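You operate a simulated robot arm through the tools that you are given. There is no shell and no other tool. Be economical: measure what you need, move in short steps, check, and stop when the job is done.

You are at the controls of a simulated two-armed robot. One attempt, no reset.

Task
Put one of the steel rings from the top of the beige drawer chest on the job tile. Open the top white drawer, take the yellow cloth from there and leave it on the near end of the blue cabinet top, then shut the drawer. Take the cap off the bottle that says "water" on the top of the blue cabinet and lay it down there. Stack the film cassette labelled "matt" from the open end of the bench with the blue door on top of the film cassette that says "gold". Put the green wheel from the open end of the bench with the blue door on top of the brown dirty filter and the blue wheel on the upper open shelf by the aisle end. Stack the carton labelled "bearings" from the top of the grey table on top of the carton that says "lug strips". Put the glue pot on the workbench top away on the near end of the blue cabinet top. Stack the bundle labelled "35 m" from the workbench top on top of the bundle that says "44 m". Take the ring from the workbench top and leave it on the board there. Put the strap reel from the workbench top on the right end of the wooden bench. Any order will do.

The check looks at the end state, three seconds after you hand in, the way a careful person would. Anything else that was tipped, shoved, dropped, spilled or broken makes it a failure. Lids that push on must go on centred and level and be pressed home; caps that screw on are set level and turned clockwise until they are tight. Flat cloth is picked up by pressing the open fingertips on it (5 to 10 N) and closing them slowly along it; thin cloth reads only 2 to 8 mm in the jaws.

Robot
Two 7-joint arms with fingered hands on one trunk, on a base that drives. Base frame: it is fixed to the floor where the robot stands at the start and does not move with it; the origin is under the middle of the robot, x ahead of it, y to its left, z up; the surface under the hand at the start is at about z = 900. Readings come in mm, degrees, newtons and seconds.
The left shoulder is at the start at [52, 173, 1143], the right one opposite. With the tool pointing down near the work surface each hand reaches from about 400 to 800 mm from the robot's upright axis, wherever it stands, measured 20 degrees to its own side. Places, roughly: board [750, 9250, 750]; bottle [-4000, 7750, 1000]; bundle [1500, 9250, 750]; carton [-4250, 12000, 750]; dirty filter (7x7x12 cm) [-5100, 10200, 1000]; film cassette [-5250, 10500, 1000]; glue pot [1000, 9500, 750]; job tile [1000, -250, 1000]; near end of the blue cabinet top [-3900, 8700, 800]; right end of the wooden bench [-2400, 12300, 900]; ring (8x8x3 cm) [1100, 9200, 800]; steel ring (5x5x2 cm) [1000, -400, 900]; strap reel (8x8x6 cm) [1300, 9100, 800]; top white drawer [-3800, 8000, 700]; upper open shelf by the aisle end [-5300, 10400, 500]; wheel [-5250, 10250, 1000]; yellow cloth (11x7x3 cm) [-3700, 8100, 600]. Payload 3.5 kg a hand.
The TCP of each hand is the grasp point between the finger pads, 25 mm short of the fingertips. In the tool frame z runs along the fingers and y along their closing line. The gripper opens to 88 mm. The gripper's body begins 29 mm behind the TCP. The gripper is a hand of 3 fingers: y runs from the thumb to the fingers, the wrist lies at [-13, -97, -162] in the tool frame, and closing takes about 1.5 s.
Orientation is that of the tool frame in the base frame, as [roll, pitch, yaw] about the fixed x, y, z axes, in that order (R = Rz(yaw) Ry(pitch) Rx(roll)). With the fingers straight down and the wrist toward the robot, the tool's x, y and z point along [0, 1, 0], [1, 0, 0] and [0, 0, -1] of the base frame.

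Tools
- The arms move only by the tool apply_moves. It takes "left_deltas", "right_deltas" or both (then of equal length, played together; a hand with none holds still); each is a list of rows, each a list of 7 numbers: the shift along the tool's x, y, z in mm, then the turn, a rotation vector about the tool's x, y, z in degrees, then the finger opening in mm, from 0 to 88. In form: [[x, y, z, ax, ay, az, claw], ...]. A call has 1 to 12 rows; each row shifts and turns the commanded pose from where the row before left it, along the tool's axes as they then stand. Rows are played at 5 a second. More than 50 mm and 8.6 degrees between two rows, or a gripper value outside its range, and nothing of the call is played. Where a pose cannot be reached the arm comes as near as it can. A force on the tool above 40 N (or 10 N above the force at the start of the call, whichever is more), or a blocked arm, ends the call early, and 0.2 s more pass. The fingers move at their own pace (about 72 mm/s each) and stop on an object; they squeeze with about 25 N. The grip force told is the motor's: it shows also when the fingers shut on nothing. Time passes only in rows, and 0.2 s behind the last, so rows that do not move let the fingers close. The reply holds the time, the measured pose of the TCP, the force on the tool along the base axes, the opening and the grip force, in the units named above and with some noise, with the torque about the TCP (base axes, N m) and any sound that the robot's microphone picked up.
- Cameras (640 x 400 px; columns grow to the right, rows downward): "scene" is now at [138.6, -29.8, 1361.7]; the picture's right is [-0.32, -0.95, 0.04], its down [-0.59, 0.16, -0.79] and it looks along [0.74, -0.28, -0.61] (base axes); focal length 264 px, centre (320, 200). "left" rides on the left gripper at [-58, -85, -99] in its tool frame; the picture's right is [-0.67, -0.35, 0.66], its down [0.68, -0.63, 0.37] and it looks along [0.29, 0.69, 0.66] (tool axes); focal length 261 px, centre (320, 200). "right" rides on the right gripper at [58, -85, -100] in its tool frame; the picture's right is [-0.67, 0.35, -0.66], its down [-0.69, -0.63, 0.37] and it looks along [-0.28, 0.69, 0.66] (tool axes); focal length 261 px, centre (320, 200). There is no depth. A picture from a camera that has moved, and an enlarged one, comes with that camera's place and axes in the base frame and with its lens. The place of the scene camera against the robot may be out by one fixed shift of up to 25 mm in any direction.
- grab_frame(camera): a new picture of that camera. No time passes.
- raise_lower(by): slides the trunk up (or, below 0, down) by that many mm; the arms and the scene camera ride with it, the base frame stays. It gives what a move gives, with no picture.
- drive_base(legs): drives the robot by 1 to 6 legs, each [ahead, left, turn to the left] in mm, mm and degrees, along the robot's own axes; the way and the turn of a leg run together, so that a leg with both is an arc; at most 1500 mm and 180 degrees a leg. The arms and the cameras ride along, it lands a little off, and it stops where it bumps. It gives what a move gives.
- grasp_type(shape, hand): the hand has 3 fingers and takes this shape, open, in about a second: jaw (thumb against the fingers, like two jaws); tri (thumb and two fingers); tip (a fingertip pinch); poke (one finger out to press); point (the index stretched); flat (the hand flat); cup (the hand cupped); fist (a fist). The gripper value then closes the fingers along that shape, each until it touches; the sizes above hold for jaw. It gives what a move gives, with no picture.
- pan_tilt(pan, tilt): turns the head with the scene camera to pan (to the left, within 86 degrees either way) and tilt (down, from -29 to 69), counted from straight ahead of the robot. It gives what a move gives.
- close_up(camera, box): a new picture of the part [left, top, right, bottom] of that camera's present view, enlarged. No time passes.
- close_job(): hands the job in; it is judged then, once.

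Work in short steps. Places have to be worked out from the pictures, the camera data and where the tool is seen: move nearer, look again, correct. Check each grasp and each placing, and mend what went wrong. You have 556 turns and 356 pictures in all, those below and enlarged ones among them. Open the grippers and draw the arms clear of the work before you hand the job in, unless the task says otherwise.

The tools are called after "Request:" as name(argument=value, ...) on one line, values as JSON. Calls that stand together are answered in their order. apply_moves: Moves the arms, as the interface text tells. Its arguments: {"type":"object","properties":{"left_deltas":{"type":"array","items":{"type":"array","items":{"type":"number"}}},"right_deltas":{"type":"array","items":{"type":"array","items":{"type":"number"}}}},"required":[]} The other tools are called the same way: raise_lower (by) slides the trunk up or down; grasp_type (shape, hand) gives the hand a shape; drive_base (legs) drives the base; pan_tilt (pan, tilt) turns the head that bears the scene camera; grab_frame (camera) takes a picture; close_up (camera, box) takes an enlarged picture of a part of a camera's view; close_job () hands the job in.

At the start:

```text
t: 0.0
left_tcp_pos: [479.7, 82.0, 1165.6]
left_ee_rot: [-180.0, -0.1, 90.0]
left_ft_force: [-0.6, 0.2, 0.8]
left_torque: [-0.01, -0.03, 0.01]
left_opening: 87.5
left_gripper_force: 0.1
left_shape: jaw
right_tcp_pos: [452.5, -331.4, 1163.4]
right_ee_rot: [-179.9, 0.0, 89.9]
right_ft_force: [-0.1, 0.3, 0.1]
right_torque: [0.0, -0.03, -0.04]
right_opening: 87.7
right_gripper_force: 0.0
right_shape: jaw
trunk travel left (down, up): [-225.0, 230.0]
robot x, y, heading: [1.3, 0.6, 0.2]
head pan, tilt: [-18.8, 29.7]
```

scene: 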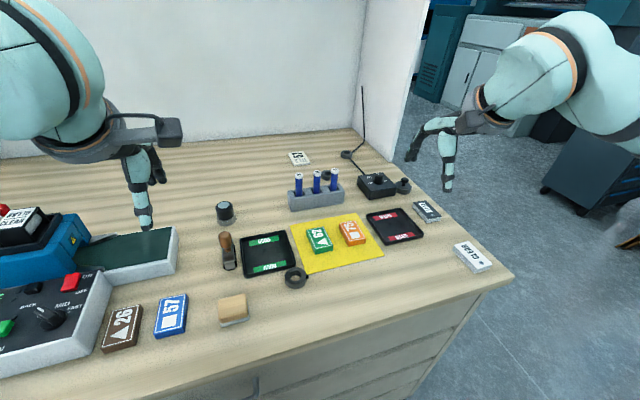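
right: 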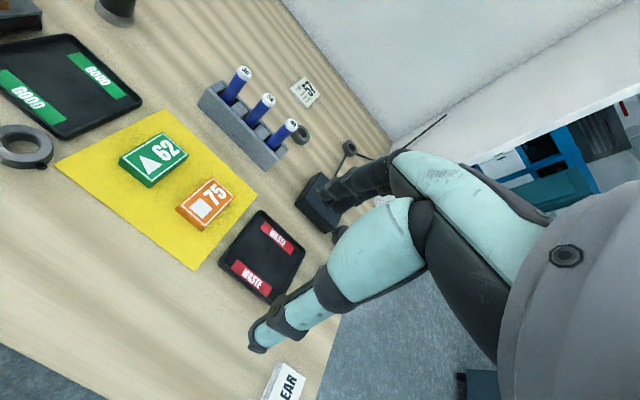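
left: 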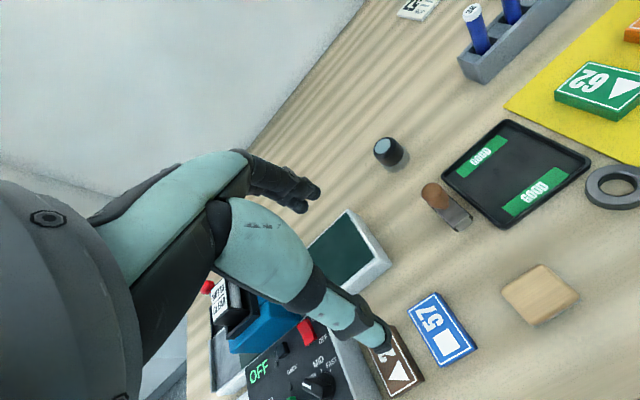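

I start by looking closely at the chest top to identify the job tile and the rings.

Request:
close_up(camera="scene", box=[200, 130, 520, 330])

Request:
close_up(camera="scene", box=[280, 140, 380, 200])

```text
2.00 times, centred on (360, 230) of scene
camera zoom: at [138.6, -29.8, 1361.7], right [-0.32, -0.95, 0.04], down [-0.59, 0.16, -0.79], along [0.74, -0.28, -0.61], focal length 528 px, centre (240, 140)
```

zoom: 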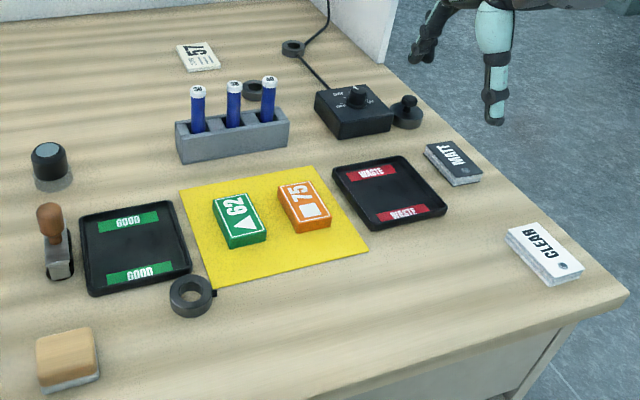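

```text
6.40 times, centred on (330, 170) of scene
camera zoom: at [138.6, -29.8, 1361.7], right [-0.32, -0.95, 0.04], down [-0.59, 0.16, -0.79], along [0.74, -0.28, -0.61], focal length 1689 px, centre (256, 392)
```

zoom: 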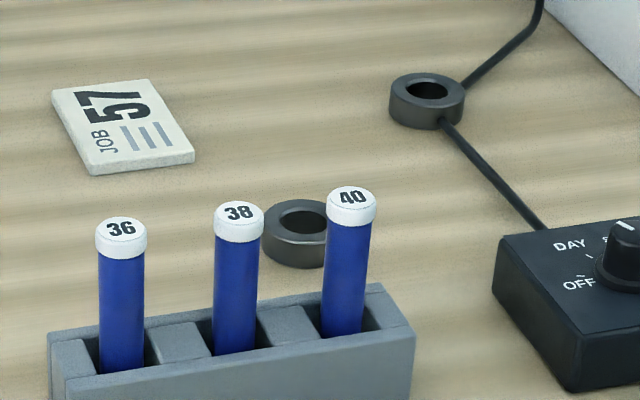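

The JOB 57 card is the job tile; I judge the ring behind the battery rack at about (803,-300) and the tile at (935,-245), beyond reach. I look down to see how close the base stands to the chest.

Request:
pan_tilt(pan=-20, tilt=69)

Request:
grab_frame(camera="scene")

```text
t: 1.1
left_tcp_pos: [478.7, 80.7, 1166.2]
left_ee_rot: [-179.9, 0.0, 90.0]
left_ft_force: [0.6, -0.4, -0.5]
left_torque: [-0.02, 0.0, 0.04]
left_opening: 87.6
left_gripper_force: 0.2
left_shape: jaw
right_tcp_pos: [451.1, -330.5, 1162.7]
right_ee_rot: [-180.0, 0.0, 90.0]
right_ft_force: [0.5, -0.7, 0.8]
right_torque: [0.0, -0.02, 0.01]
right_opening: 87.9
right_gripper_force: 0.0
right_shape: jaw
trunk travel left (down, up): [-225.0, 230.0]
robot x, y, heading: [0.8, 3.2, -0.2]
head pan, tilt: [-20.0, 68.8]
```

```text
350 pictures are left
camera scene: at [98.6, -19.8, 1315.0], right [-0.34, -0.94, 0.05], down [-0.92, 0.32, -0.24], along [0.21, -0.12, -0.97], focal length 264 px, centre (320, 200)
```

scene: 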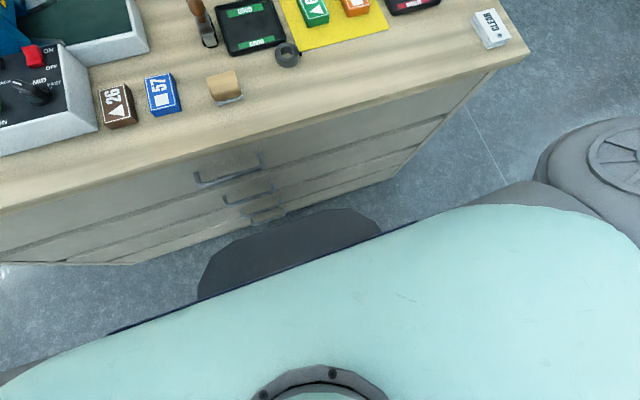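

The base is nearly at the chest front, so I will serve the ring from the chest's right side. I look around right and left to see the floor.

Request:
pan_tilt(pan=-60, tilt=25)

Request:
grab_frame(camera="scene")

Request:
pan_tilt(pan=80, tilt=20)

Request:
grab_frame(camera="scene")

```text
t: 2.2
left_tcp_pos: [479.6, 81.5, 1166.6]
left_ee_rot: [-180.0, 0.0, 90.0]
left_ft_force: [0.1, 0.0, -0.2]
left_torque: [0.0, 0.0, -0.03]
left_opening: 87.7
left_gripper_force: 0.0
left_shape: jaw
right_tcp_pos: [451.4, -330.5, 1162.5]
right_ee_rot: [179.9, -0.1, 90.0]
right_ft_force: [0.0, 0.2, 0.1]
right_torque: [0.04, -0.01, 0.02]
right_opening: 87.6
right_gripper_force: 0.0
right_shape: jaw
trunk travel left (down, up): [-225.0, 230.0]
robot x, y, heading: [-0.5, -0.8, 0.1]
head pan, tilt: [-60.0, 25.0]
```

```text
349 pictures are left
camera scene: at [100.5, -80.4, 1374.6], right [-0.86, -0.5, 0.12], down [-0.34, 0.37, -0.87], along [0.39, -0.78, -0.48], focal length 264 px, centre (320, 200)
```

scene: 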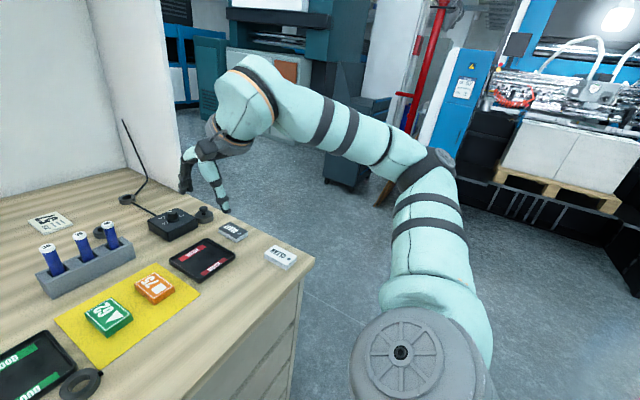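

```text
t: 4.4
left_tcp_pos: [479.8, 82.0, 1166.6]
left_ee_rot: [179.9, 0.0, 90.1]
left_ft_force: [0.0, -0.7, 0.4]
left_torque: [-0.01, -0.02, 0.02]
left_opening: 87.6
left_gripper_force: 0.1
left_shape: jaw
right_tcp_pos: [452.1, -331.0, 1163.4]
right_ee_rot: [-179.9, -0.1, 90.0]
right_ft_force: [-0.9, 0.3, 0.6]
right_torque: [-0.03, -0.02, -0.01]
right_opening: 87.6
right_gripper_force: 0.1
right_shape: jaw
trunk travel left (down, up): [-225.0, 230.0]
robot x, y, heading: [4.4, 1.6, 0.1]
head pan, tilt: [80.0, 20.0]
```

```text
348 pictures are left
camera scene: at [72.0, 91.0, 1386.9], right [0.97, -0.17, -0.14], down [-0.19, -0.34, -0.92], along [0.11, 0.93, -0.36], focal length 264 px, centre (320, 200)
```

scene: 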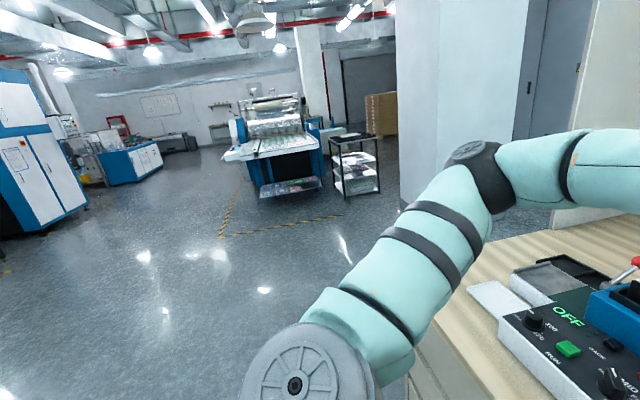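

There is a third ring near the front by the GOOD tray. I check whether it is the same kind.

Request:
close_up(camera="left", box=[520, 130, 640, 230])

Request:
close_up(camera="right", box=[180, 50, 380, 220])

```text
4.00 times, centred on (580, 180) of left
camera zoom: at [393.8, 23.7, 1265.2], right [-0.35, -0.67, -0.66], down [-0.63, 0.68, -0.37], along [0.69, 0.29, -0.66], focal length 1043 px, centre (-720, 280)
```

zoom: 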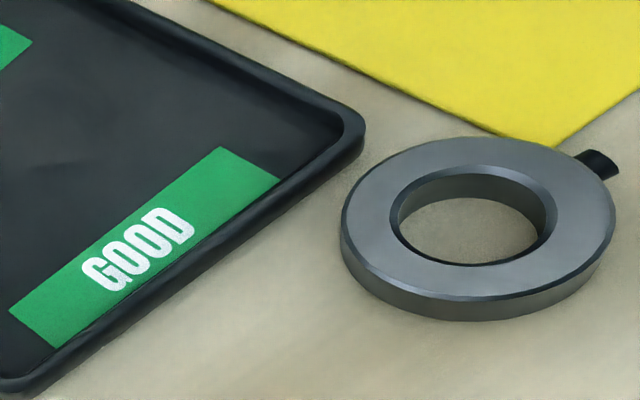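

```text
2.35 times, centred on (280, 135) of right
camera zoom: at [365.6, -273.2, 1262.6], right [0.35, -0.67, 0.66], down [-0.63, -0.69, -0.37], along [0.69, -0.28, -0.66], focal length 613 px, centre (414, 353)
```

zoom: 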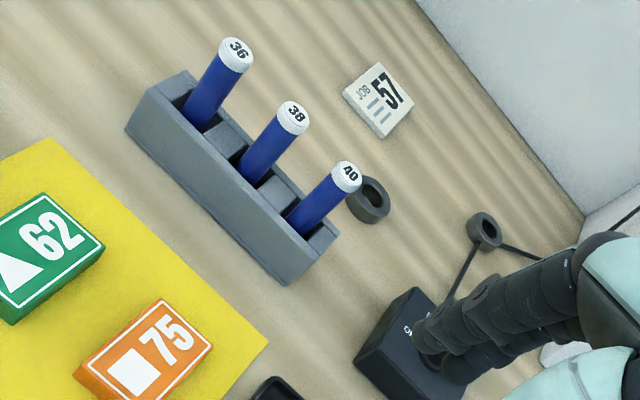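

The rear pair are the steel rings; with the right camera I place the free one at (837,-307), tile at (986,-245). I will stand at the chest's right front corner and use the left arm; first I tuck it, then drive back, right, and around.

Request:
apply_moves(left_deltas=[[40, -27, 0, 0, 0, 0, 88], [40, -27, 0, 0, 0, 0, 88], [38, -26, 0, 0, 0, 0, 88]])

Request:
drive_base(legs=[[-250, 0, 0], [0, -920, 0], [500, 0, 0]])

Request:
pan_tilt(pan=40, tilt=35)

Request:
grab_frame(camera="scene")

```text
t: 5.2
left_tcp_pos: [394.9, 202.0, 1166.0]
left_ee_rot: [179.9, 0.1, 89.9]
left_ft_force: [-0.6, 0.1, -0.6]
left_torque: [0.0, 0.03, 0.01]
left_opening: 87.5
left_gripper_force: 0.2
left_shape: jaw
right_tcp_pos: [449.4, -329.6, 1164.1]
right_ee_rot: [-180.0, 0.0, 90.0]
right_ft_force: [0.3, -0.2, 0.2]
right_torque: [0.04, 0.03, 0.0]
right_opening: 87.6
right_gripper_force: 0.1
right_shape: jaw
trunk travel left (down, up): [-225.0, 230.0]
robot x, y, heading: [3.0, -1.0, 0.2]
head pan, tilt: [80.0, 20.0]
```

```text
t: 14.0
left_tcp_pos: [650.0, -717.6, 1165.7]
left_ee_rot: [179.9, 0.0, 90.3]
left_ft_force: [0.2, 0.4, -0.4]
left_torque: [0.05, 0.02, 0.02]
left_opening: 87.8
left_gripper_force: 0.1
left_shape: jaw
right_tcp_pos: [708.3, -1247.8, 1163.8]
right_ee_rot: [180.0, 0.1, 90.3]
right_ft_force: [-0.4, -0.2, -0.4]
right_torque: [0.02, 0.04, 0.02]
right_opening: 87.9
right_gripper_force: 0.1
right_shape: jaw
trunk travel left (down, up): [-225.0, 230.0]
robot x, y, heading: [255.3, -922.3, 0.2]
head pan, tilt: [80.0, 20.0]
```

```text
t: 15.1
left_tcp_pos: [649.9, -717.1, 1167.2]
left_ee_rot: [-180.0, 0.0, 90.3]
left_ft_force: [0.5, -0.1, 0.5]
left_torque: [0.01, 0.03, 0.02]
left_opening: 87.6
left_gripper_force: 0.1
left_shape: jaw
right_tcp_pos: [708.0, -1246.7, 1163.3]
right_ee_rot: [179.9, 0.0, 90.4]
right_ft_force: [0.5, -0.3, 1.4]
right_torque: [-0.03, 0.02, 0.0]
right_opening: 87.5
right_gripper_force: 0.1
right_shape: jaw
trunk travel left (down, up): [-225.0, 230.0]
robot x, y, heading: [258.1, -920.7, 0.1]
head pan, tilt: [40.0, 35.0]
```

```text
345 pictures are left
camera scene: at [374.9, -863.5, 1356.2], right [0.64, -0.76, -0.09], down [-0.55, -0.37, -0.75], along [0.54, 0.53, -0.66], focal length 264 px, centre (320, 200)
```

scene: 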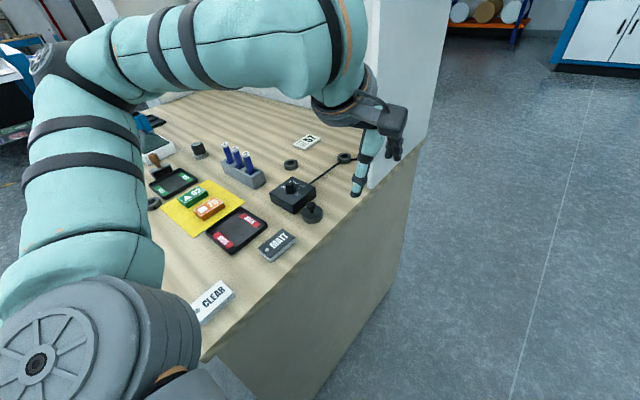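

I tuck the left hand further left, turn 45° and move to about (650,-960).

Request:
apply_moves(left_deltas=[[50, 0, 0, 0, 0, 0, 88], [50, 0, 0, 0, 0, 0, 88]])

Request:
drive_base(legs=[[0, 0, 45], [250, -305, 0]])

Request:
pan_tilt(pan=25, tilt=35)

Request:
grab_frame(camera="scene")

Request:
grab_frame(camera="left")

```text
t: 15.7
left_tcp_pos: [648.6, -615.1, 1165.4]
left_ee_rot: [179.9, 0.1, 90.3]
left_ft_force: [-0.3, -1.2, -0.8]
left_torque: [0.02, 0.03, 0.03]
left_opening: 87.9
left_gripper_force: 0.0
left_shape: jaw
right_tcp_pos: [707.8, -1245.7, 1164.4]
right_ee_rot: [-180.0, 0.0, 90.2]
right_ft_force: [-0.4, -0.4, -0.3]
right_torque: [0.03, -0.04, 0.03]
right_opening: 87.6
right_gripper_force: 0.1
right_shape: jaw
trunk travel left (down, up): [-225.0, 230.0]
robot x, y, heading: [253.2, -919.4, 0.4]
head pan, tilt: [40.0, 35.0]
```

```text
t: 20.2
left_tcp_pos: [708.6, -455.1, 1167.2]
left_ee_rot: [179.9, 0.1, 136.0]
left_ft_force: [0.0, 0.0, -0.5]
left_torque: [-0.01, 0.06, 0.03]
left_opening: 87.7
left_gripper_force: 0.1
left_shape: jaw
right_tcp_pos: [1201.8, -853.0, 1162.7]
right_ee_rot: [180.0, 0.0, 136.0]
right_ft_force: [0.3, 0.7, 0.2]
right_torque: [0.0, 0.01, 0.01]
right_opening: 87.6
right_gripper_force: 0.2
right_shape: jaw
trunk travel left (down, up): [-225.0, 230.0]
robot x, y, heading: [648.7, -948.5, 45.7]
head pan, tilt: [40.0, 35.0]
```

```text
t: 21.0
left_tcp_pos: [710.1, -453.3, 1163.8]
left_ee_rot: [180.0, 0.0, 136.0]
left_ft_force: [-0.3, 0.0, 0.5]
left_torque: [0.01, 0.02, -0.02]
left_opening: 87.9
left_gripper_force: 0.0
left_shape: jaw
right_tcp_pos: [1202.8, -853.8, 1163.9]
right_ee_rot: [-180.0, 0.0, 136.0]
right_ft_force: [0.8, -0.9, 0.4]
right_torque: [-0.01, 0.01, -0.02]
right_opening: 87.5
right_gripper_force: 0.0
right_shape: jaw
trunk travel left (down, up): [-225.0, 230.0]
robot x, y, heading: [653.2, -946.4, 45.8]
head pan, tilt: [25.0, 35.0]
```

```text
344 pictures are left
camera scene: at [712.6, -819.7, 1354.4], right [0.94, -0.33, -0.06], down [-0.26, -0.62, -0.74], along [0.21, 0.71, -0.67], focal length 264 px, centre (320, 200)
```

scene: 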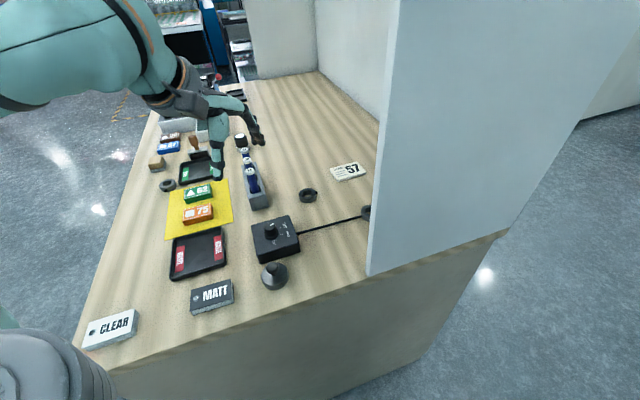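

```text
343 pictures are left
camera left: at [691.7, -555.5, 1263.8], right [0.24, -0.72, -0.66], down [-0.93, 0.02, -0.37], along [0.28, 0.7, -0.66], focal length 261 px, centre (320, 200)
```

left: 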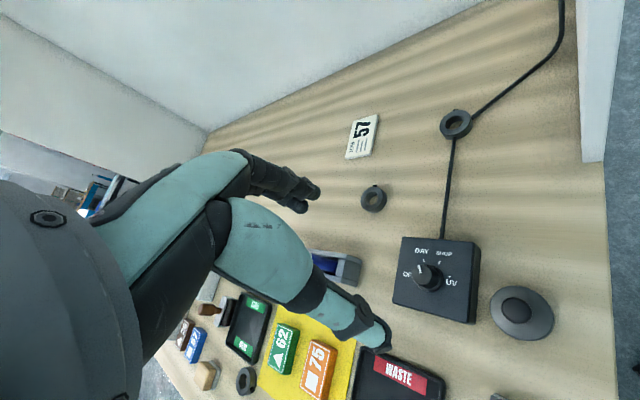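

The left camera gives the ring at (841,-311) and tile (982,-246). I move the left hand above the ring.

Request:
apply_moves(left_deltas=[[1, 39, 30, 0, 0, 0, 88], [1, 39, 30, 0, 0, 0, 88], [1, 39, 30, 0, 0, 0, 88], [1, 39, 30, 0, 0, 0, 88], [1, 38, 30, 0, 0, 0, 88], [0, 0, 0, 0, 0, 0, 88]])

Request:
grab_frame(camera="left")

Request:
grab_frame(camera="scene")

```text
t: 22.4
left_tcp_pos: [839.4, -312.1, 1016.1]
left_ee_rot: [180.0, 0.0, 136.0]
left_ft_force: [0.4, -1.3, -0.6]
left_torque: [-0.01, 0.0, 0.01]
left_opening: 87.5
left_gripper_force: 0.0
left_shape: jaw
right_tcp_pos: [1202.0, -853.7, 1163.7]
right_ee_rot: [179.9, 0.1, 136.0]
right_ft_force: [0.9, -0.3, 0.1]
right_torque: [0.03, 0.0, 0.01]
right_opening: 87.6
right_gripper_force: 0.2
right_shape: jaw
trunk travel left (down, up): [-225.0, 230.0]
robot x, y, heading: [651.7, -945.7, 45.9]
head pan, tilt: [25.0, 35.0]
```

```text
342 pictures are left
camera left: at [821.2, -413.5, 1114.8], right [0.24, -0.72, -0.66], down [-0.93, 0.02, -0.37], along [0.28, 0.7, -0.66], focal length 261 px, centre (320, 200)
```

left: 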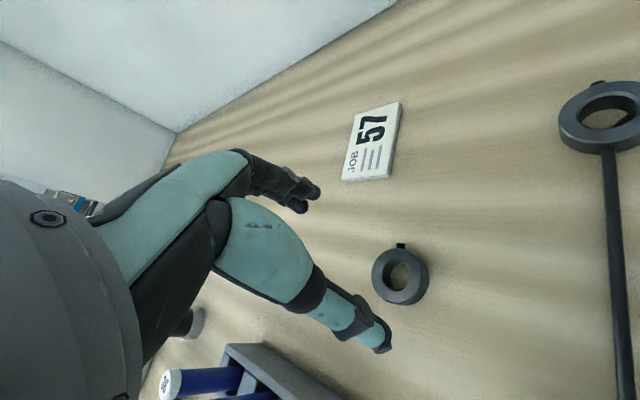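

```text
341 pictures are left
camera scene: at [711.7, -820.4, 1354.5], right [0.94, -0.33, -0.06], down [-0.26, -0.62, -0.74], along [0.21, 0.71, -0.67], focal length 264 px, centre (320, 200)
```

scene: 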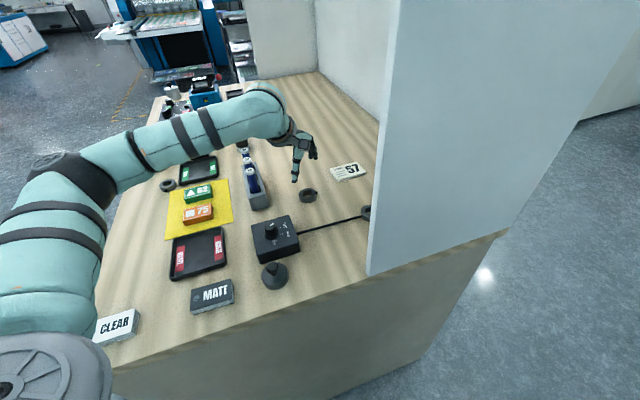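

The ring is under the hand with a small tab toward +x. I turn the hand so the fingers close clear of the tab and descend partway.

Request:
apply_moves(left_deltas=[[0, 0, 15, 0, 0, -8, 88], [0, 0, 15, 0, 0, -8, 88], [0, 0, 15, 0, 0, -8, 88], [0, 0, 15, 0, 0, -8, 88], [0, 0, 8, 0, 0, 0, 88], [0, 0, 0, 0, 0, 0, 88]])

Request:
grab_frame(camera="left")

```text
t: 23.8
left_tcp_pos: [840.8, -310.9, 946.0]
left_ee_rot: [-179.9, 0.1, 168.1]
left_ft_force: [1.1, 0.1, 0.0]
left_torque: [0.02, 0.03, 0.02]
left_opening: 87.8
left_gripper_force: 0.1
left_shape: jaw
right_tcp_pos: [1202.4, -853.2, 1162.0]
right_ee_rot: [180.0, -0.1, 136.0]
right_ft_force: [-0.8, -0.3, -0.8]
right_torque: [-0.01, 0.0, 0.01]
right_opening: 87.4
right_gripper_force: 0.1
right_shape: jaw
trunk travel left (down, up): [-225.0, 230.0]
robot x, y, heading: [648.0, -946.4, 46.2]
head pan, tilt: [25.0, 35.0]
```

```text
340 pictures are left
camera left: at [879.2, -407.0, 1046.1], right [0.58, -0.48, -0.65], down [-0.8, -0.47, -0.37], along [-0.13, 0.74, -0.66], focal length 261 px, centre (320, 200)
```

left: 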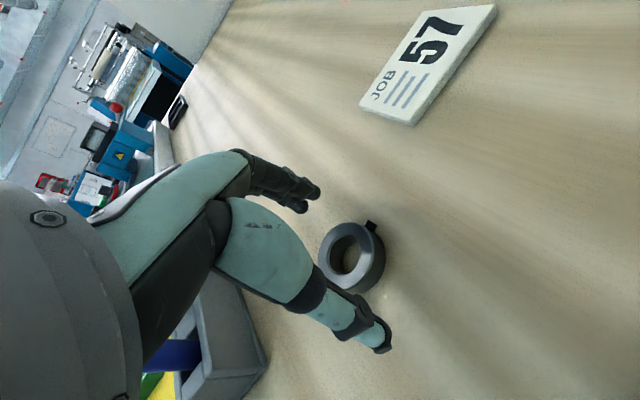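

Ring is centred at (840,-311) under the TCP. I descend 18 mm and close.

Request:
apply_moves(left_deltas=[[0, 0, 9, 0, 0, 0, 88], [0, 0, 9, 0, 0, 0, 88], [0, 0, 0, 0, 0, 0, 88], [0, 0, 0, 0, 0, 0, 40], [0, 0, 0, 0, 0, 0, 20], [0, 0, 0, 0, 0, 0, 20], [0, 0, 0, 0, 0, 0, 20], [0, 0, 0, 0, 0, 0, 20], [0, 0, 0, 0, 0, 0, 20], [0, 0, 0, 0, 0, 0, 20]])

Request:
grab_frame(camera="left")

```text
t: 26.0
left_tcp_pos: [840.6, -310.7, 928.5]
left_ee_rot: [-179.9, 0.1, 168.0]
left_ft_force: [0.4, -0.6, -0.6]
left_torque: [-0.01, 0.01, 0.0]
left_opening: 35.2
left_gripper_force: 25.1
left_shape: jaw
right_tcp_pos: [1201.9, -853.6, 1164.4]
right_ee_rot: [179.9, 0.0, 136.0]
right_ft_force: [0.2, -0.1, 0.5]
right_torque: [-0.02, -0.01, 0.03]
right_opening: 87.6
right_gripper_force: 0.0
right_shape: jaw
trunk travel left (down, up): [-225.0, 230.0]
robot x, y, heading: [647.5, -946.7, 46.0]
head pan, tilt: [25.0, 35.0]
```

```text
339 pictures are left
camera left: at [878.5, -406.4, 1027.8], right [0.58, -0.48, -0.65], down [-0.8, -0.47, -0.37], along [-0.13, 0.74, -0.66], focal length 261 px, centre (320, 200)
```

left: 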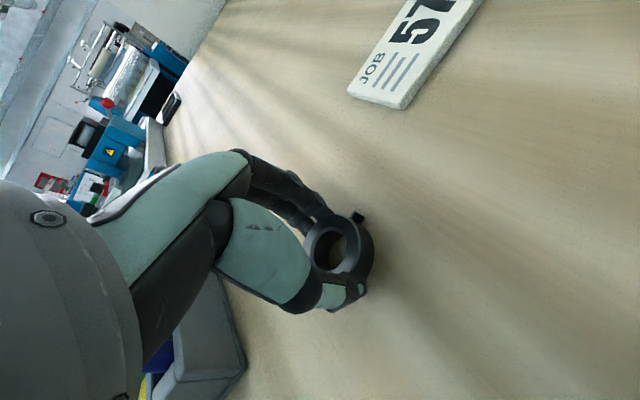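

Held at 35 mm. I lift 60 mm and carry it over the tile.

Request:
apply_moves(left_deltas=[[0, 0, -30, 0, 0, 0, 20], [0, 0, -30, 0, 0, 0, 20], [-31, 23, 0, 0, 0, 0, 20], [-31, 23, 0, 0, 0, 0, 20], [-31, 23, 0, 0, 0, 0, 20], [-32, 24, 0, 0, 0, 0, 20], [0, 0, 0, 0, 0, 0, 20]])

Request:
grab_frame(camera="left")

Request:
grab_frame(camera="scene")

```text
t: 27.6
left_tcp_pos: [983.8, -246.7, 990.0]
left_ee_rot: [-179.9, 0.1, 168.0]
left_ft_force: [-0.2, 0.3, -2.6]
left_torque: [0.0, 0.02, -0.03]
left_opening: 34.9
left_gripper_force: 25.2
left_shape: jaw
right_tcp_pos: [1202.0, -852.2, 1163.8]
right_ee_rot: [-179.9, 0.1, 136.0]
right_ft_force: [-0.1, 0.0, 0.2]
right_torque: [-0.01, 0.01, 0.01]
right_opening: 87.5
right_gripper_force: 0.0
right_shape: jaw
trunk travel left (down, up): [-225.0, 230.0]
robot x, y, heading: [653.9, -945.7, 46.3]
head pan, tilt: [25.0, 35.0]
```

```text
338 pictures are left
camera left: at [1020.9, -341.9, 1089.3], right [0.58, -0.48, -0.65], down [-0.8, -0.47, -0.37], along [-0.13, 0.74, -0.66], focal length 261 px, centre (320, 200)
```

left: 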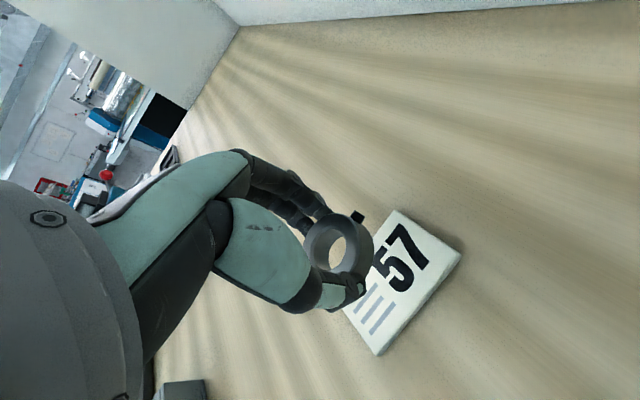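

```text
337 pictures are left
camera scene: at [711.3, -819.2, 1354.4], right [0.94, -0.33, -0.06], down [-0.26, -0.62, -0.74], along [0.21, 0.71, -0.67], focal length 264 px, centre (320, 200)
```

scene: 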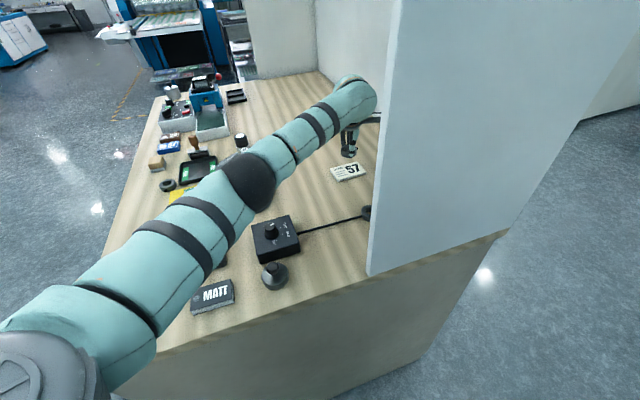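

Tile centre computes to (976,-252). I shift slightly, lower to z≈943 and look.

Request:
apply_moves(left_deltas=[[7, -6, 15, 0, 0, 0, 20], [0, 0, 16, 0, 0, 0, 20], [0, 0, 16, 0, 0, 0, 20], [0, 0, 0, 0, 0, 0, 20]])

Request:
grab_frame(camera="left")

```text
t: 28.6
left_tcp_pos: [974.9, -249.8, 942.1]
left_ee_rot: [180.0, 0.0, 168.0]
left_ft_force: [1.0, 0.3, -1.7]
left_torque: [0.01, 0.04, -0.01]
left_opening: 34.4
left_gripper_force: 24.8
left_shape: jaw
right_tcp_pos: [1202.4, -852.5, 1163.5]
right_ee_rot: [180.0, 0.0, 136.1]
right_ft_force: [-0.3, -0.1, 0.5]
right_torque: [0.01, 0.02, 0.05]
right_opening: 87.6
right_gripper_force: 0.0
right_shape: jaw
trunk travel left (down, up): [-225.0, 230.0]
robot x, y, heading: [653.6, -947.1, 45.9]
head pan, tilt: [25.0, 35.0]
```

```text
336 pictures are left
camera left: at [1013.6, -345.3, 1040.8], right [0.58, -0.48, -0.65], down [-0.8, -0.47, -0.37], along [-0.13, 0.74, -0.66], focal length 261 px, centre (320, 200)
```

left: 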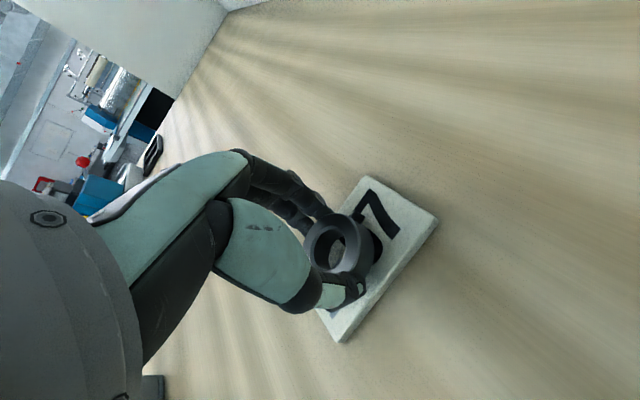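

Centred over the tile. I lower in small steps until it touches.

Request:
apply_moves(left_deltas=[[0, -3, 2, 0, 0, 0, 20], [0, 0, 2, 0, 0, 0, 20], [0, 0, 1, 0, 0, 0, 20], [0, 0, 0, 0, 0, 0, 20]])

```text
t: 29.6
left_tcp_pos: [973.0, -254.2, 937.8]
left_ee_rot: [179.9, 0.1, 168.1]
left_ft_force: [1.0, 0.2, 1.2]
left_torque: [0.01, -0.03, 0.02]
left_opening: 34.8
left_gripper_force: 25.5
left_shape: jaw
right_tcp_pos: [1202.0, -852.0, 1163.2]
right_ee_rot: [-180.0, 0.1, 136.0]
right_ft_force: [0.2, -0.6, 0.1]
right_torque: [-0.03, 0.01, -0.01]
right_opening: 87.7
right_gripper_force: 0.1
right_shape: jaw
trunk travel left (down, up): [-225.0, 230.0]
robot x, y, heading: [654.4, -944.1, 46.0]
head pan, tilt: [25.0, 35.0]
```

Force rises slightly, near contact; one more small step.

Request:
apply_moves(left_deltas=[[0, 0, 1, 0, 0, 0, 20], [0, 0, 1, 0, 0, 0, 20], [0, 0, 0, 0, 0, 0, 20]])

```text
t: 30.4
left_tcp_pos: [973.8, -253.6, 938.0]
left_ee_rot: [179.9, 0.1, 168.0]
left_ft_force: [1.1, 1.1, 9.1]
left_torque: [0.04, -0.05, -0.01]
left_opening: 35.0
left_gripper_force: 24.8
left_shape: jaw
right_tcp_pos: [1202.6, -854.3, 1164.3]
right_ee_rot: [-180.0, -0.2, 136.1]
right_ft_force: [-0.4, 0.3, -0.4]
right_torque: [0.01, 0.01, 0.0]
right_opening: 87.6
right_gripper_force: 0.1
right_shape: jaw
trunk travel left (down, up): [-225.0, 230.0]
robot x, y, heading: [650.0, -944.1, 46.0]
head pan, tilt: [25.0, 35.0]
```

Contact. I release and lift straight up.

Request:
apply_moves(left_deltas=[[0, 0, -1.5, 0, 0, 0, 20], [0, 0, 0, 0, 0, 0, 45], [0, 0, 0, 0, 0, 0, 70], [0, 0, 0, 0, 0, 0, 88], [0, 0, 0, 0, 0, 0, 88], [0, 0, -20, 0, 0, 0, 88], [0, 0, -40, 0, 0, 0, 88], [0, 0, -40, 0, 0, 0, 88], [0, 0, 0, 0, 0, 0, 88]])

Request:
grab_frame(camera="left")

```text
t: 32.4
left_tcp_pos: [976.1, -252.5, 1037.5]
left_ee_rot: [-179.9, 0.0, 168.0]
left_ft_force: [-0.2, 0.6, 0.1]
left_torque: [-0.03, -0.01, 0.01]
left_opening: 87.5
left_gripper_force: 0.1
left_shape: jaw
right_tcp_pos: [1202.4, -853.1, 1164.6]
right_ee_rot: [180.0, 0.0, 136.1]
right_ft_force: [0.0, -0.2, -0.2]
right_torque: [-0.03, -0.05, -0.02]
right_opening: 87.4
right_gripper_force: 0.0
right_shape: jaw
trunk travel left (down, up): [-225.0, 230.0]
robot x, y, heading: [653.5, -951.3, 46.0]
head pan, tilt: [25.0, 35.0]
```

```text
335 pictures are left
camera left: at [1014.2, -348.7, 1136.1], right [0.58, -0.48, -0.66], down [-0.8, -0.47, -0.37], along [-0.13, 0.74, -0.66], focal length 261 px, centre (320, 200)
```

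left: 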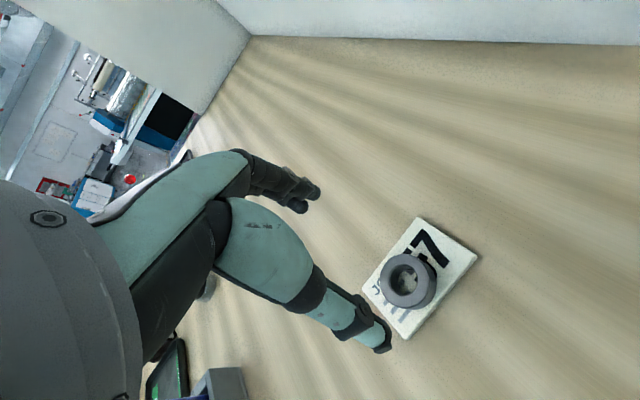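

Ring lies on the tile. I lift and retract the left arm to its tucked pose.

Request:
apply_moves(left_deltas=[[0, 0, -40, 0, 0, 0, 88], [0, 0, -40, 0, 0, 0, 88], [0, 0, -40, 0, 0, 0, 88], [31, -36, 0, 0, 0, 0, 88], [31, -36, 0, 0, 0, 0, 88], [31, -36, 0, 0, 0, 0, 88], [31, -36, 0, 0, 0, 0, 88], [31, -36, 0, 0, 0, 8, 88], [27, -40, 0, 0, 0, 8, 88], [22, -42, 0, 0, 0, 8, 88], [0, 0, 0, 0, 0, 8, 88]])

Request:
drive_base(legs=[[-270, 330, 0], [0, 0, -45], [-500, 0, 0], [0, 0, 90]])

Request:
pan_tilt(pan=0, tilt=15)

Request:
grab_frame(camera="scene")

```text
t: 34.8
left_tcp_pos: [675.1, -440.3, 1092.5]
left_ee_rot: [-169.3, -2.0, 145.2]
left_ft_force: [-0.2, 0.4, 0.4]
left_torque: [0.01, 0.0, -0.03]
left_opening: 87.6
left_gripper_force: 0.0
left_shape: jaw
right_tcp_pos: [1203.0, -852.0, 1163.3]
right_ee_rot: [-179.8, 0.0, 136.0]
right_ft_force: [0.8, 0.7, -0.7]
right_torque: [0.0, 0.03, 0.0]
right_opening: 87.8
right_gripper_force: 0.1
right_shape: jaw
trunk travel left (down, up): [-225.0, 230.0]
robot x, y, heading: [651.6, -948.4, 46.0]
head pan, tilt: [25.0, 35.0]
stopped in row 11 (left hand): the arm was blocked; the commanded pose is now the measured one
```

```text
t: 45.9
left_tcp_pos: [-629.8, -558.6, 1091.5]
left_ee_rot: [-169.3, -2.1, -169.6]
left_ft_force: [-0.6, -0.6, -0.3]
left_torque: [0.01, -0.03, 0.05]
left_opening: 87.7
left_gripper_force: 0.0
left_shape: jaw
right_tcp_pos: [33.6, -473.6, 1163.3]
right_ee_rot: [-180.0, 0.0, -178.7]
right_ft_force: [0.6, 0.2, -0.1]
right_torque: [-0.02, 0.0, 0.02]
right_opening: 87.6
right_gripper_force: 0.0
right_shape: jaw
trunk travel left (down, up): [-225.0, 230.0]
robot x, y, heading: [-288.5, -931.4, 91.6]
head pan, tilt: [25.0, 35.0]
```

```text
t: 46.8
left_tcp_pos: [-631.3, -559.9, 1093.7]
left_ee_rot: [-169.4, -2.1, -169.6]
left_ft_force: [0.5, 0.6, -0.2]
left_torque: [0.0, 0.04, 0.0]
left_opening: 87.5
left_gripper_force: 0.0
left_shape: jaw
right_tcp_pos: [33.1, -474.6, 1164.1]
right_ee_rot: [180.0, 0.0, -178.8]
right_ft_force: [0.0, -0.7, 0.5]
right_torque: [0.02, -0.01, -0.02]
right_opening: 87.5
right_gripper_force: 0.1
right_shape: jaw
trunk travel left (down, up): [-225.0, 230.0]
robot x, y, heading: [-288.5, -934.6, 91.3]
head pan, tilt: [0.0, 15.0]
```

```text
334 pictures are left
camera scene: at [-302.0, -772.1, 1384.1], right [1.0, 0.02, 0.0], down [0.01, -0.39, -0.92], along [-0.02, 0.92, -0.39], focal length 264 px, centre (320, 200)
```

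scene: 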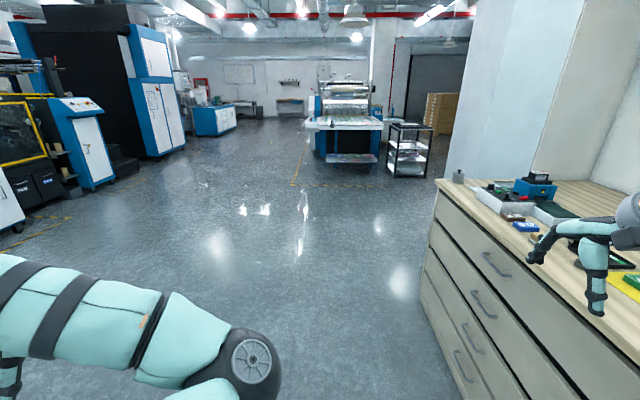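

The arm was blocked at the last row; I check that nothing on the chest was disturbed.

Request:
pan_tilt(pan=-55, tilt=25)

Request:
grab_frame(camera="scene")

```text
t: 48.0
left_tcp_pos: [-629.7, -559.6, 1093.6]
left_ee_rot: [-169.3, -2.1, -169.5]
left_ft_force: [0.9, 0.6, 0.2]
left_torque: [0.01, 0.0, -0.01]
left_opening: 87.5
left_gripper_force: 0.0
left_shape: jaw
right_tcp_pos: [33.8, -473.4, 1163.0]
right_ee_rot: [180.0, -0.1, -178.7]
right_ft_force: [-0.3, 0.2, -0.1]
right_torque: [0.0, 0.01, -0.01]
right_opening: 87.8
right_gripper_force: 0.1
right_shape: jaw
trunk travel left (down, up): [-225.0, 230.0]
robot x, y, heading: [-284.6, -933.4, 91.4]
head pan, tilt: [-55.0, 25.0]
```

```text
333 pictures are left
camera scene: at [-225.5, -812.7, 1373.7], right [0.59, -0.8, 0.11], down [-0.34, -0.37, -0.86], along [0.73, 0.47, -0.49], focal length 264 px, centre (320, 200)
```

scene: 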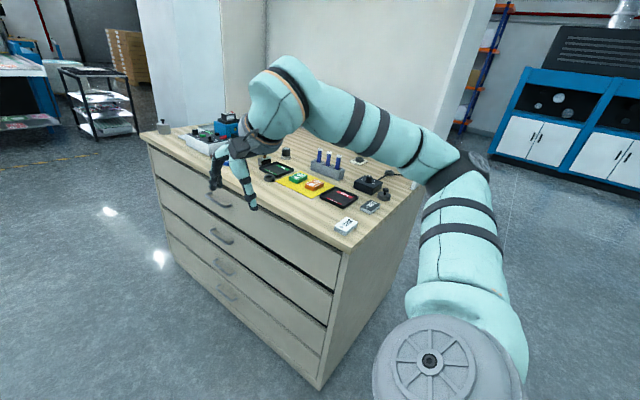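

Chest is fine. I straighten the left hand to a neat carry pose, then drive towards the workbench: to about x=-1300 and along +y.

Request:
apply_moves(left_deltas=[[-33, 8, -18, -2.7, 0, 2.2, 88], [-33, 8, -18, -2.7, 0, 2.2, 88], [-33, 8, -18, -2.7, 0, 2.2, 88], [-33, 8, -18, -2.6, 0, 2.2, 88], [0, 0, 0, 0, 0, 0, 88]])

Request:
drive_base(legs=[[300, 1100, 0], [1500, 0, 0], [1500, 0, 0], [1500, 0, 0]])

Request:
pan_tilt(pan=0, tilt=12)

Request:
grab_frame(camera="scene")

```text
t: 48.8
left_tcp_pos: [-601.1, -504.2, 1160.8]
left_ee_rot: [-178.6, -0.7, -168.0]
left_ft_force: [-0.5, -0.4, 0.5]
left_torque: [-0.01, 0.02, -0.01]
left_opening: 87.5
left_gripper_force: 0.1
left_shape: jaw
left hand out of reach, approached as far as the arm can: row 2, 3, 4
right_tcp_pos: [34.1, -472.7, 1164.0]
right_ee_rot: [-180.0, -0.2, -178.7]
right_ft_force: [0.1, 0.9, -0.7]
right_torque: [0.0, -0.03, 0.01]
right_opening: 87.4
right_gripper_force: 0.0
right_shape: jaw
trunk travel left (down, up): [-225.0, 230.0]
robot x, y, heading: [-285.5, -932.7, 91.2]
head pan, tilt: [-55.0, 25.0]
stopped in row 4 (left hand): the arm was blocked; the commanded pose is now the measured one
```

```text
t: 75.6
left_tcp_pos: [-1803.3, 4251.9, 1160.3]
left_ee_rot: [-178.7, -0.7, -167.7]
left_ft_force: [0.4, 0.3, 0.2]
left_torque: [0.0, 0.01, 0.02]
left_opening: 87.7
left_gripper_force: 0.0
left_shape: jaw
right_tcp_pos: [-1168.5, 4285.2, 1163.9]
right_ee_rot: [-180.0, 0.0, -178.2]
right_ft_force: [0.1, -0.4, -0.5]
right_torque: [0.03, -0.02, -0.01]
right_opening: 87.7
right_gripper_force: 0.2
right_shape: jaw
trunk travel left (down, up): [-225.0, 230.0]
robot x, y, heading: [-1486.5, 3823.1, 91.8]
head pan, tilt: [-55.0, 25.0]
```

```text
t: 76.8
left_tcp_pos: [-1803.2, 4249.9, 1161.9]
left_ee_rot: [-178.6, -0.6, -167.7]
left_ft_force: [-0.8, 0.1, 0.1]
left_torque: [-0.01, -0.04, 0.01]
left_opening: 87.7
left_gripper_force: 0.1
left_shape: jaw
right_tcp_pos: [-1168.8, 4286.3, 1163.5]
right_ee_rot: [-180.0, 0.1, -178.3]
right_ft_force: [0.2, 1.7, 0.7]
right_torque: [-0.04, 0.02, 0.01]
right_opening: 87.7
right_gripper_force: 0.0
right_shape: jaw
trunk travel left (down, up): [-225.0, 230.0]
robot x, y, heading: [-1486.3, 3822.4, 91.7]
head pan, tilt: [0.0, 12.0]
```

```text
332 pictures are left
camera scene: at [-1502.0, 3986.4, 1389.0], right [1.0, 0.03, 0.0], down [0.01, -0.34, -0.94], along [-0.03, 0.94, -0.34], focal length 264 px, centre (320, 200)
```

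scene: 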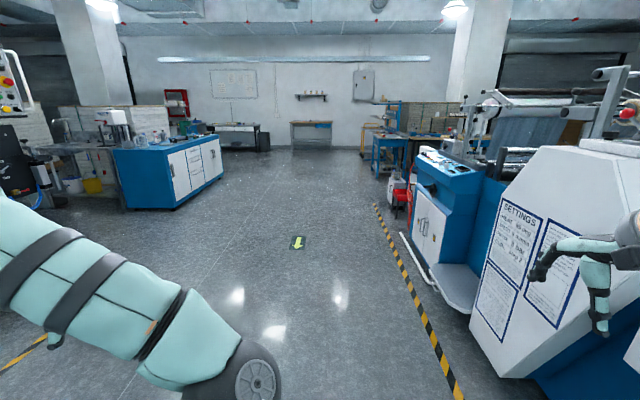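

Aisle clear; blue cabinet ahead-left, benches at the back. I drive on to y≈8300 and look right to the workbench.

Request:
drive_base(legs=[[1500, 0, 0], [1500, 0, 0], [1300, 0, 0]])

Request:
pan_tilt(pan=-75, tilt=15)

Request:
grab_frame(camera="scene")

Request:
pan_tilt(pan=60, tilt=15)

Request:
grab_frame(camera="scene")

```text
t: 97.4
left_tcp_pos: [-1893.9, 8568.2, 1162.6]
left_ee_rot: [-178.8, -0.6, -168.7]
left_ft_force: [0.0, -0.1, -0.8]
left_torque: [0.02, -0.02, 0.01]
left_opening: 88.0
left_gripper_force: 0.1
left_shape: jaw
right_tcp_pos: [-1258.4, 8591.5, 1164.0]
right_ee_rot: [-180.0, -0.1, -179.4]
right_ft_force: [0.6, 0.0, 0.3]
right_torque: [0.0, 0.0, -0.02]
right_opening: 87.6
right_gripper_force: 0.1
right_shape: jaw
trunk travel left (down, up): [-225.0, 230.0]
robot x, y, heading: [-1580.6, 8135.7, 90.5]
head pan, tilt: [0.0, 12.0]
```

```text
t: 98.9
left_tcp_pos: [-1893.1, 8568.2, 1161.8]
left_ee_rot: [-178.8, -0.5, -168.8]
left_ft_force: [-0.2, -0.6, 0.1]
left_torque: [0.0, 0.0, 0.02]
left_opening: 88.0
left_gripper_force: 0.0
left_shape: jaw
right_tcp_pos: [-1258.1, 8591.4, 1164.1]
right_ee_rot: [-180.0, 0.0, -179.3]
right_ft_force: [-0.9, -0.5, -0.6]
right_torque: [0.0, -0.01, 0.02]
right_opening: 87.6
right_gripper_force: 0.1
right_shape: jaw
trunk travel left (down, up): [-225.0, 230.0]
robot x, y, heading: [-1583.9, 8138.6, 90.5]
head pan, tilt: [-75.0, 15.0]
```

```text
331 pictures are left
camera scene: at [-1506.5, 8230.0, 1393.8], right [0.27, -0.95, 0.14], down [-0.25, -0.2, -0.95], along [0.93, 0.22, -0.29], focal length 264 px, centre (320, 200)
```

scene: 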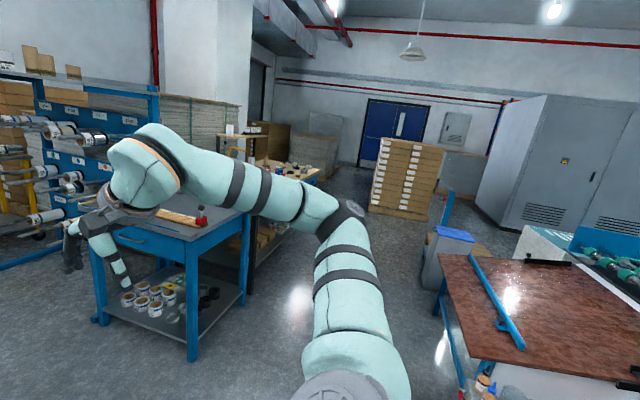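

```text
t: 101.1
left_tcp_pos: [-1891.8, 8567.0, 1161.0]
left_ee_rot: [-178.8, -0.6, -168.7]
left_ft_force: [-0.5, 0.4, -0.1]
left_torque: [0.03, 0.02, 0.01]
left_opening: 87.9
left_gripper_force: 0.1
left_shape: jaw
right_tcp_pos: [-1258.1, 8591.5, 1162.2]
right_ee_rot: [179.9, 0.0, -179.4]
right_ft_force: [-0.1, 1.1, 0.3]
right_torque: [0.02, 0.01, 0.03]
right_opening: 87.7
right_gripper_force: 0.0
right_shape: jaw
trunk travel left (down, up): [-225.0, 230.0]
robot x, y, heading: [-1583.2, 8134.7, 90.5]
head pan, tilt: [60.0, 15.0]
```

```text
330 pictures are left
camera scene: at [-1677.8, 8250.5, 1390.7], right [0.49, 0.86, -0.12], down [0.23, -0.26, -0.94], along [-0.84, 0.43, -0.32], focal length 264 px, centre (320, 200)
```

scene: 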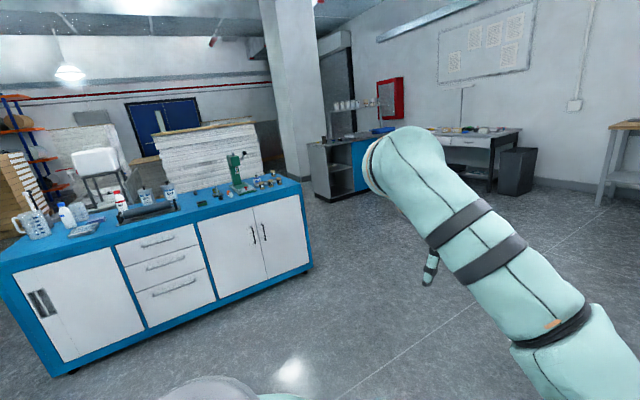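

The blue cabinet with the white drawers is on the left, and the workbench lies beyond the small blue table. I go through the gap at y≈8490 heading +x.

Request:
drive_base(legs=[[355, 0, 0], [0, 0, -90.5], [1500, 0, 0], [300, 0, 0]])

Request:
pan_tilt(pan=30, tilt=20)

Request:
grab_frame(camera="scene")

```text
t: 115.9
left_tcp_pos: [653.6, 8837.8, 1162.1]
left_ee_rot: [-178.8, -0.6, 101.8]
left_ft_force: [-0.6, -0.5, -0.4]
left_torque: [0.0, 0.0, -0.01]
left_opening: 87.8
left_gripper_force: 0.1
left_shape: jaw
right_tcp_pos: [683.3, 8204.3, 1163.9]
right_ee_rot: [-180.0, 0.1, 91.2]
right_ft_force: [-0.7, 0.5, -0.1]
right_torque: [-0.01, -0.01, 0.01]
right_opening: 87.5
right_gripper_force: 0.1
right_shape: jaw
trunk travel left (down, up): [-225.0, 230.0]
robot x, y, heading: [224.9, 8522.3, 1.1]
head pan, tilt: [60.0, 15.0]
```

```text
t: 116.9
left_tcp_pos: [653.7, 8838.8, 1161.8]
left_ee_rot: [-178.8, -0.7, 101.8]
left_ft_force: [-0.2, 1.3, -0.1]
left_torque: [0.03, 0.0, 0.0]
left_opening: 87.8
left_gripper_force: 0.0
left_shape: jaw
right_tcp_pos: [683.9, 8203.8, 1163.9]
right_ee_rot: [-179.9, 0.1, 91.2]
right_ft_force: [-0.5, 0.7, 0.2]
right_torque: [-0.02, -0.01, 0.01]
right_opening: 87.4
right_gripper_force: 0.1
right_shape: jaw
trunk travel left (down, up): [-225.0, 230.0]
robot x, y, heading: [226.4, 8525.3, 1.1]
head pan, tilt: [30.0, 20.0]
```

```text
329 pictures are left
camera scene: at [360.4, 8573.9, 1377.9], right [0.51, -0.86, -0.07], down [-0.42, -0.18, -0.89], along [0.75, 0.49, -0.45], focal length 264 px, centre (320, 200)
```

scene: 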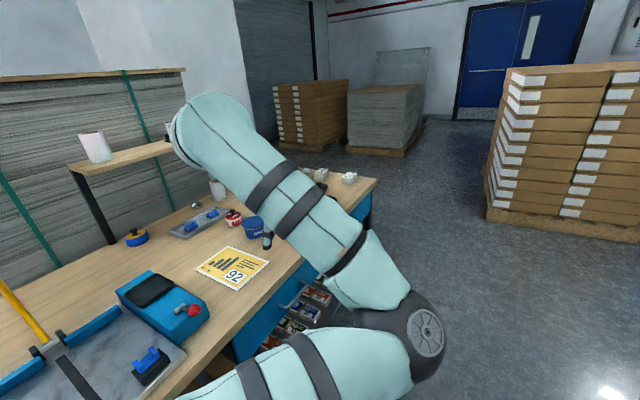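

The workbench front edge runs along y≈9060. I turn to face it (heading 90) and shift to x≈1100, then look.

Request:
drive_base(legs=[[0, 0, 89], [0, -870, 0]])

Request:
pan_tilt(pan=0, tilt=40)

Request:
grab_frame(camera="scene")

Request:
grab_frame(camera="right")

```text
t: 125.3
left_tcp_pos: [786.3, 8960.7, 1161.4]
left_ee_rot: [-178.9, -0.5, -168.0]
left_ft_force: [0.7, 0.0, -0.2]
left_torque: [0.01, -0.03, 0.06]
left_opening: 87.7
left_gripper_force: 0.1
left_shape: jaw
right_tcp_pos: [1419.9, 8991.5, 1163.1]
right_ee_rot: [180.0, 0.1, -178.8]
right_ft_force: [-0.2, 0.4, 0.4]
right_torque: [0.03, 0.01, -0.03]
right_opening: 87.7
right_gripper_force: 0.1
right_shape: jaw
trunk travel left (down, up): [-225.0, 230.0]
robot x, y, heading: [1101.2, 8534.1, 91.5]
head pan, tilt: [30.0, 20.0]
```

```text
t: 126.2
left_tcp_pos: [785.3, 8960.9, 1162.5]
left_ee_rot: [-178.8, -0.6, -167.9]
left_ft_force: [-0.2, 0.0, -0.5]
left_torque: [0.01, -0.01, -0.01]
left_opening: 88.2
left_gripper_force: 0.2
left_shape: jaw
right_tcp_pos: [1420.5, 8991.5, 1162.8]
right_ee_rot: [180.0, 0.0, -178.8]
right_ft_force: [-0.2, -0.8, -0.6]
right_torque: [-0.02, 0.01, -0.03]
right_opening: 87.6
right_gripper_force: 0.1
right_shape: jaw
trunk travel left (down, up): [-225.0, 230.0]
robot x, y, heading: [1097.0, 8532.3, 91.3]
head pan, tilt: [0.0, 40.0]
```

```text
328 pictures are left
camera scene: at [1084.0, 8680.3, 1346.2], right [1.0, 0.02, 0.0], down [0.02, -0.74, -0.67], along [-0.01, 0.67, -0.74], focal length 264 px, centre (320, 200)
```

scene: 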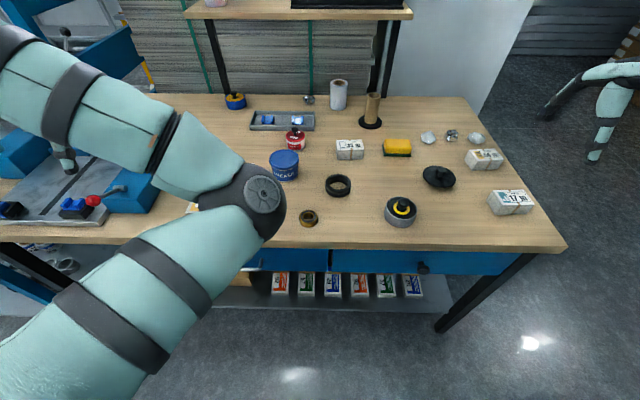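

```text
327 pictures are left
camera right: at [1363.1, 8905.1, 1262.8], right [0.66, 0.36, 0.66], down [0.7, -0.61, -0.37], along [0.27, 0.7, -0.66], focal length 261 px, centre (320, 200)
```

right: 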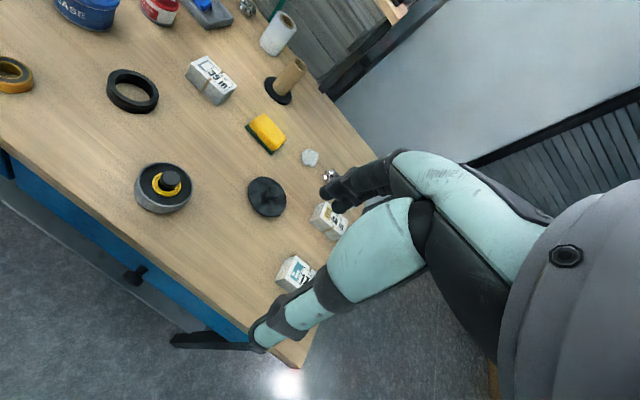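

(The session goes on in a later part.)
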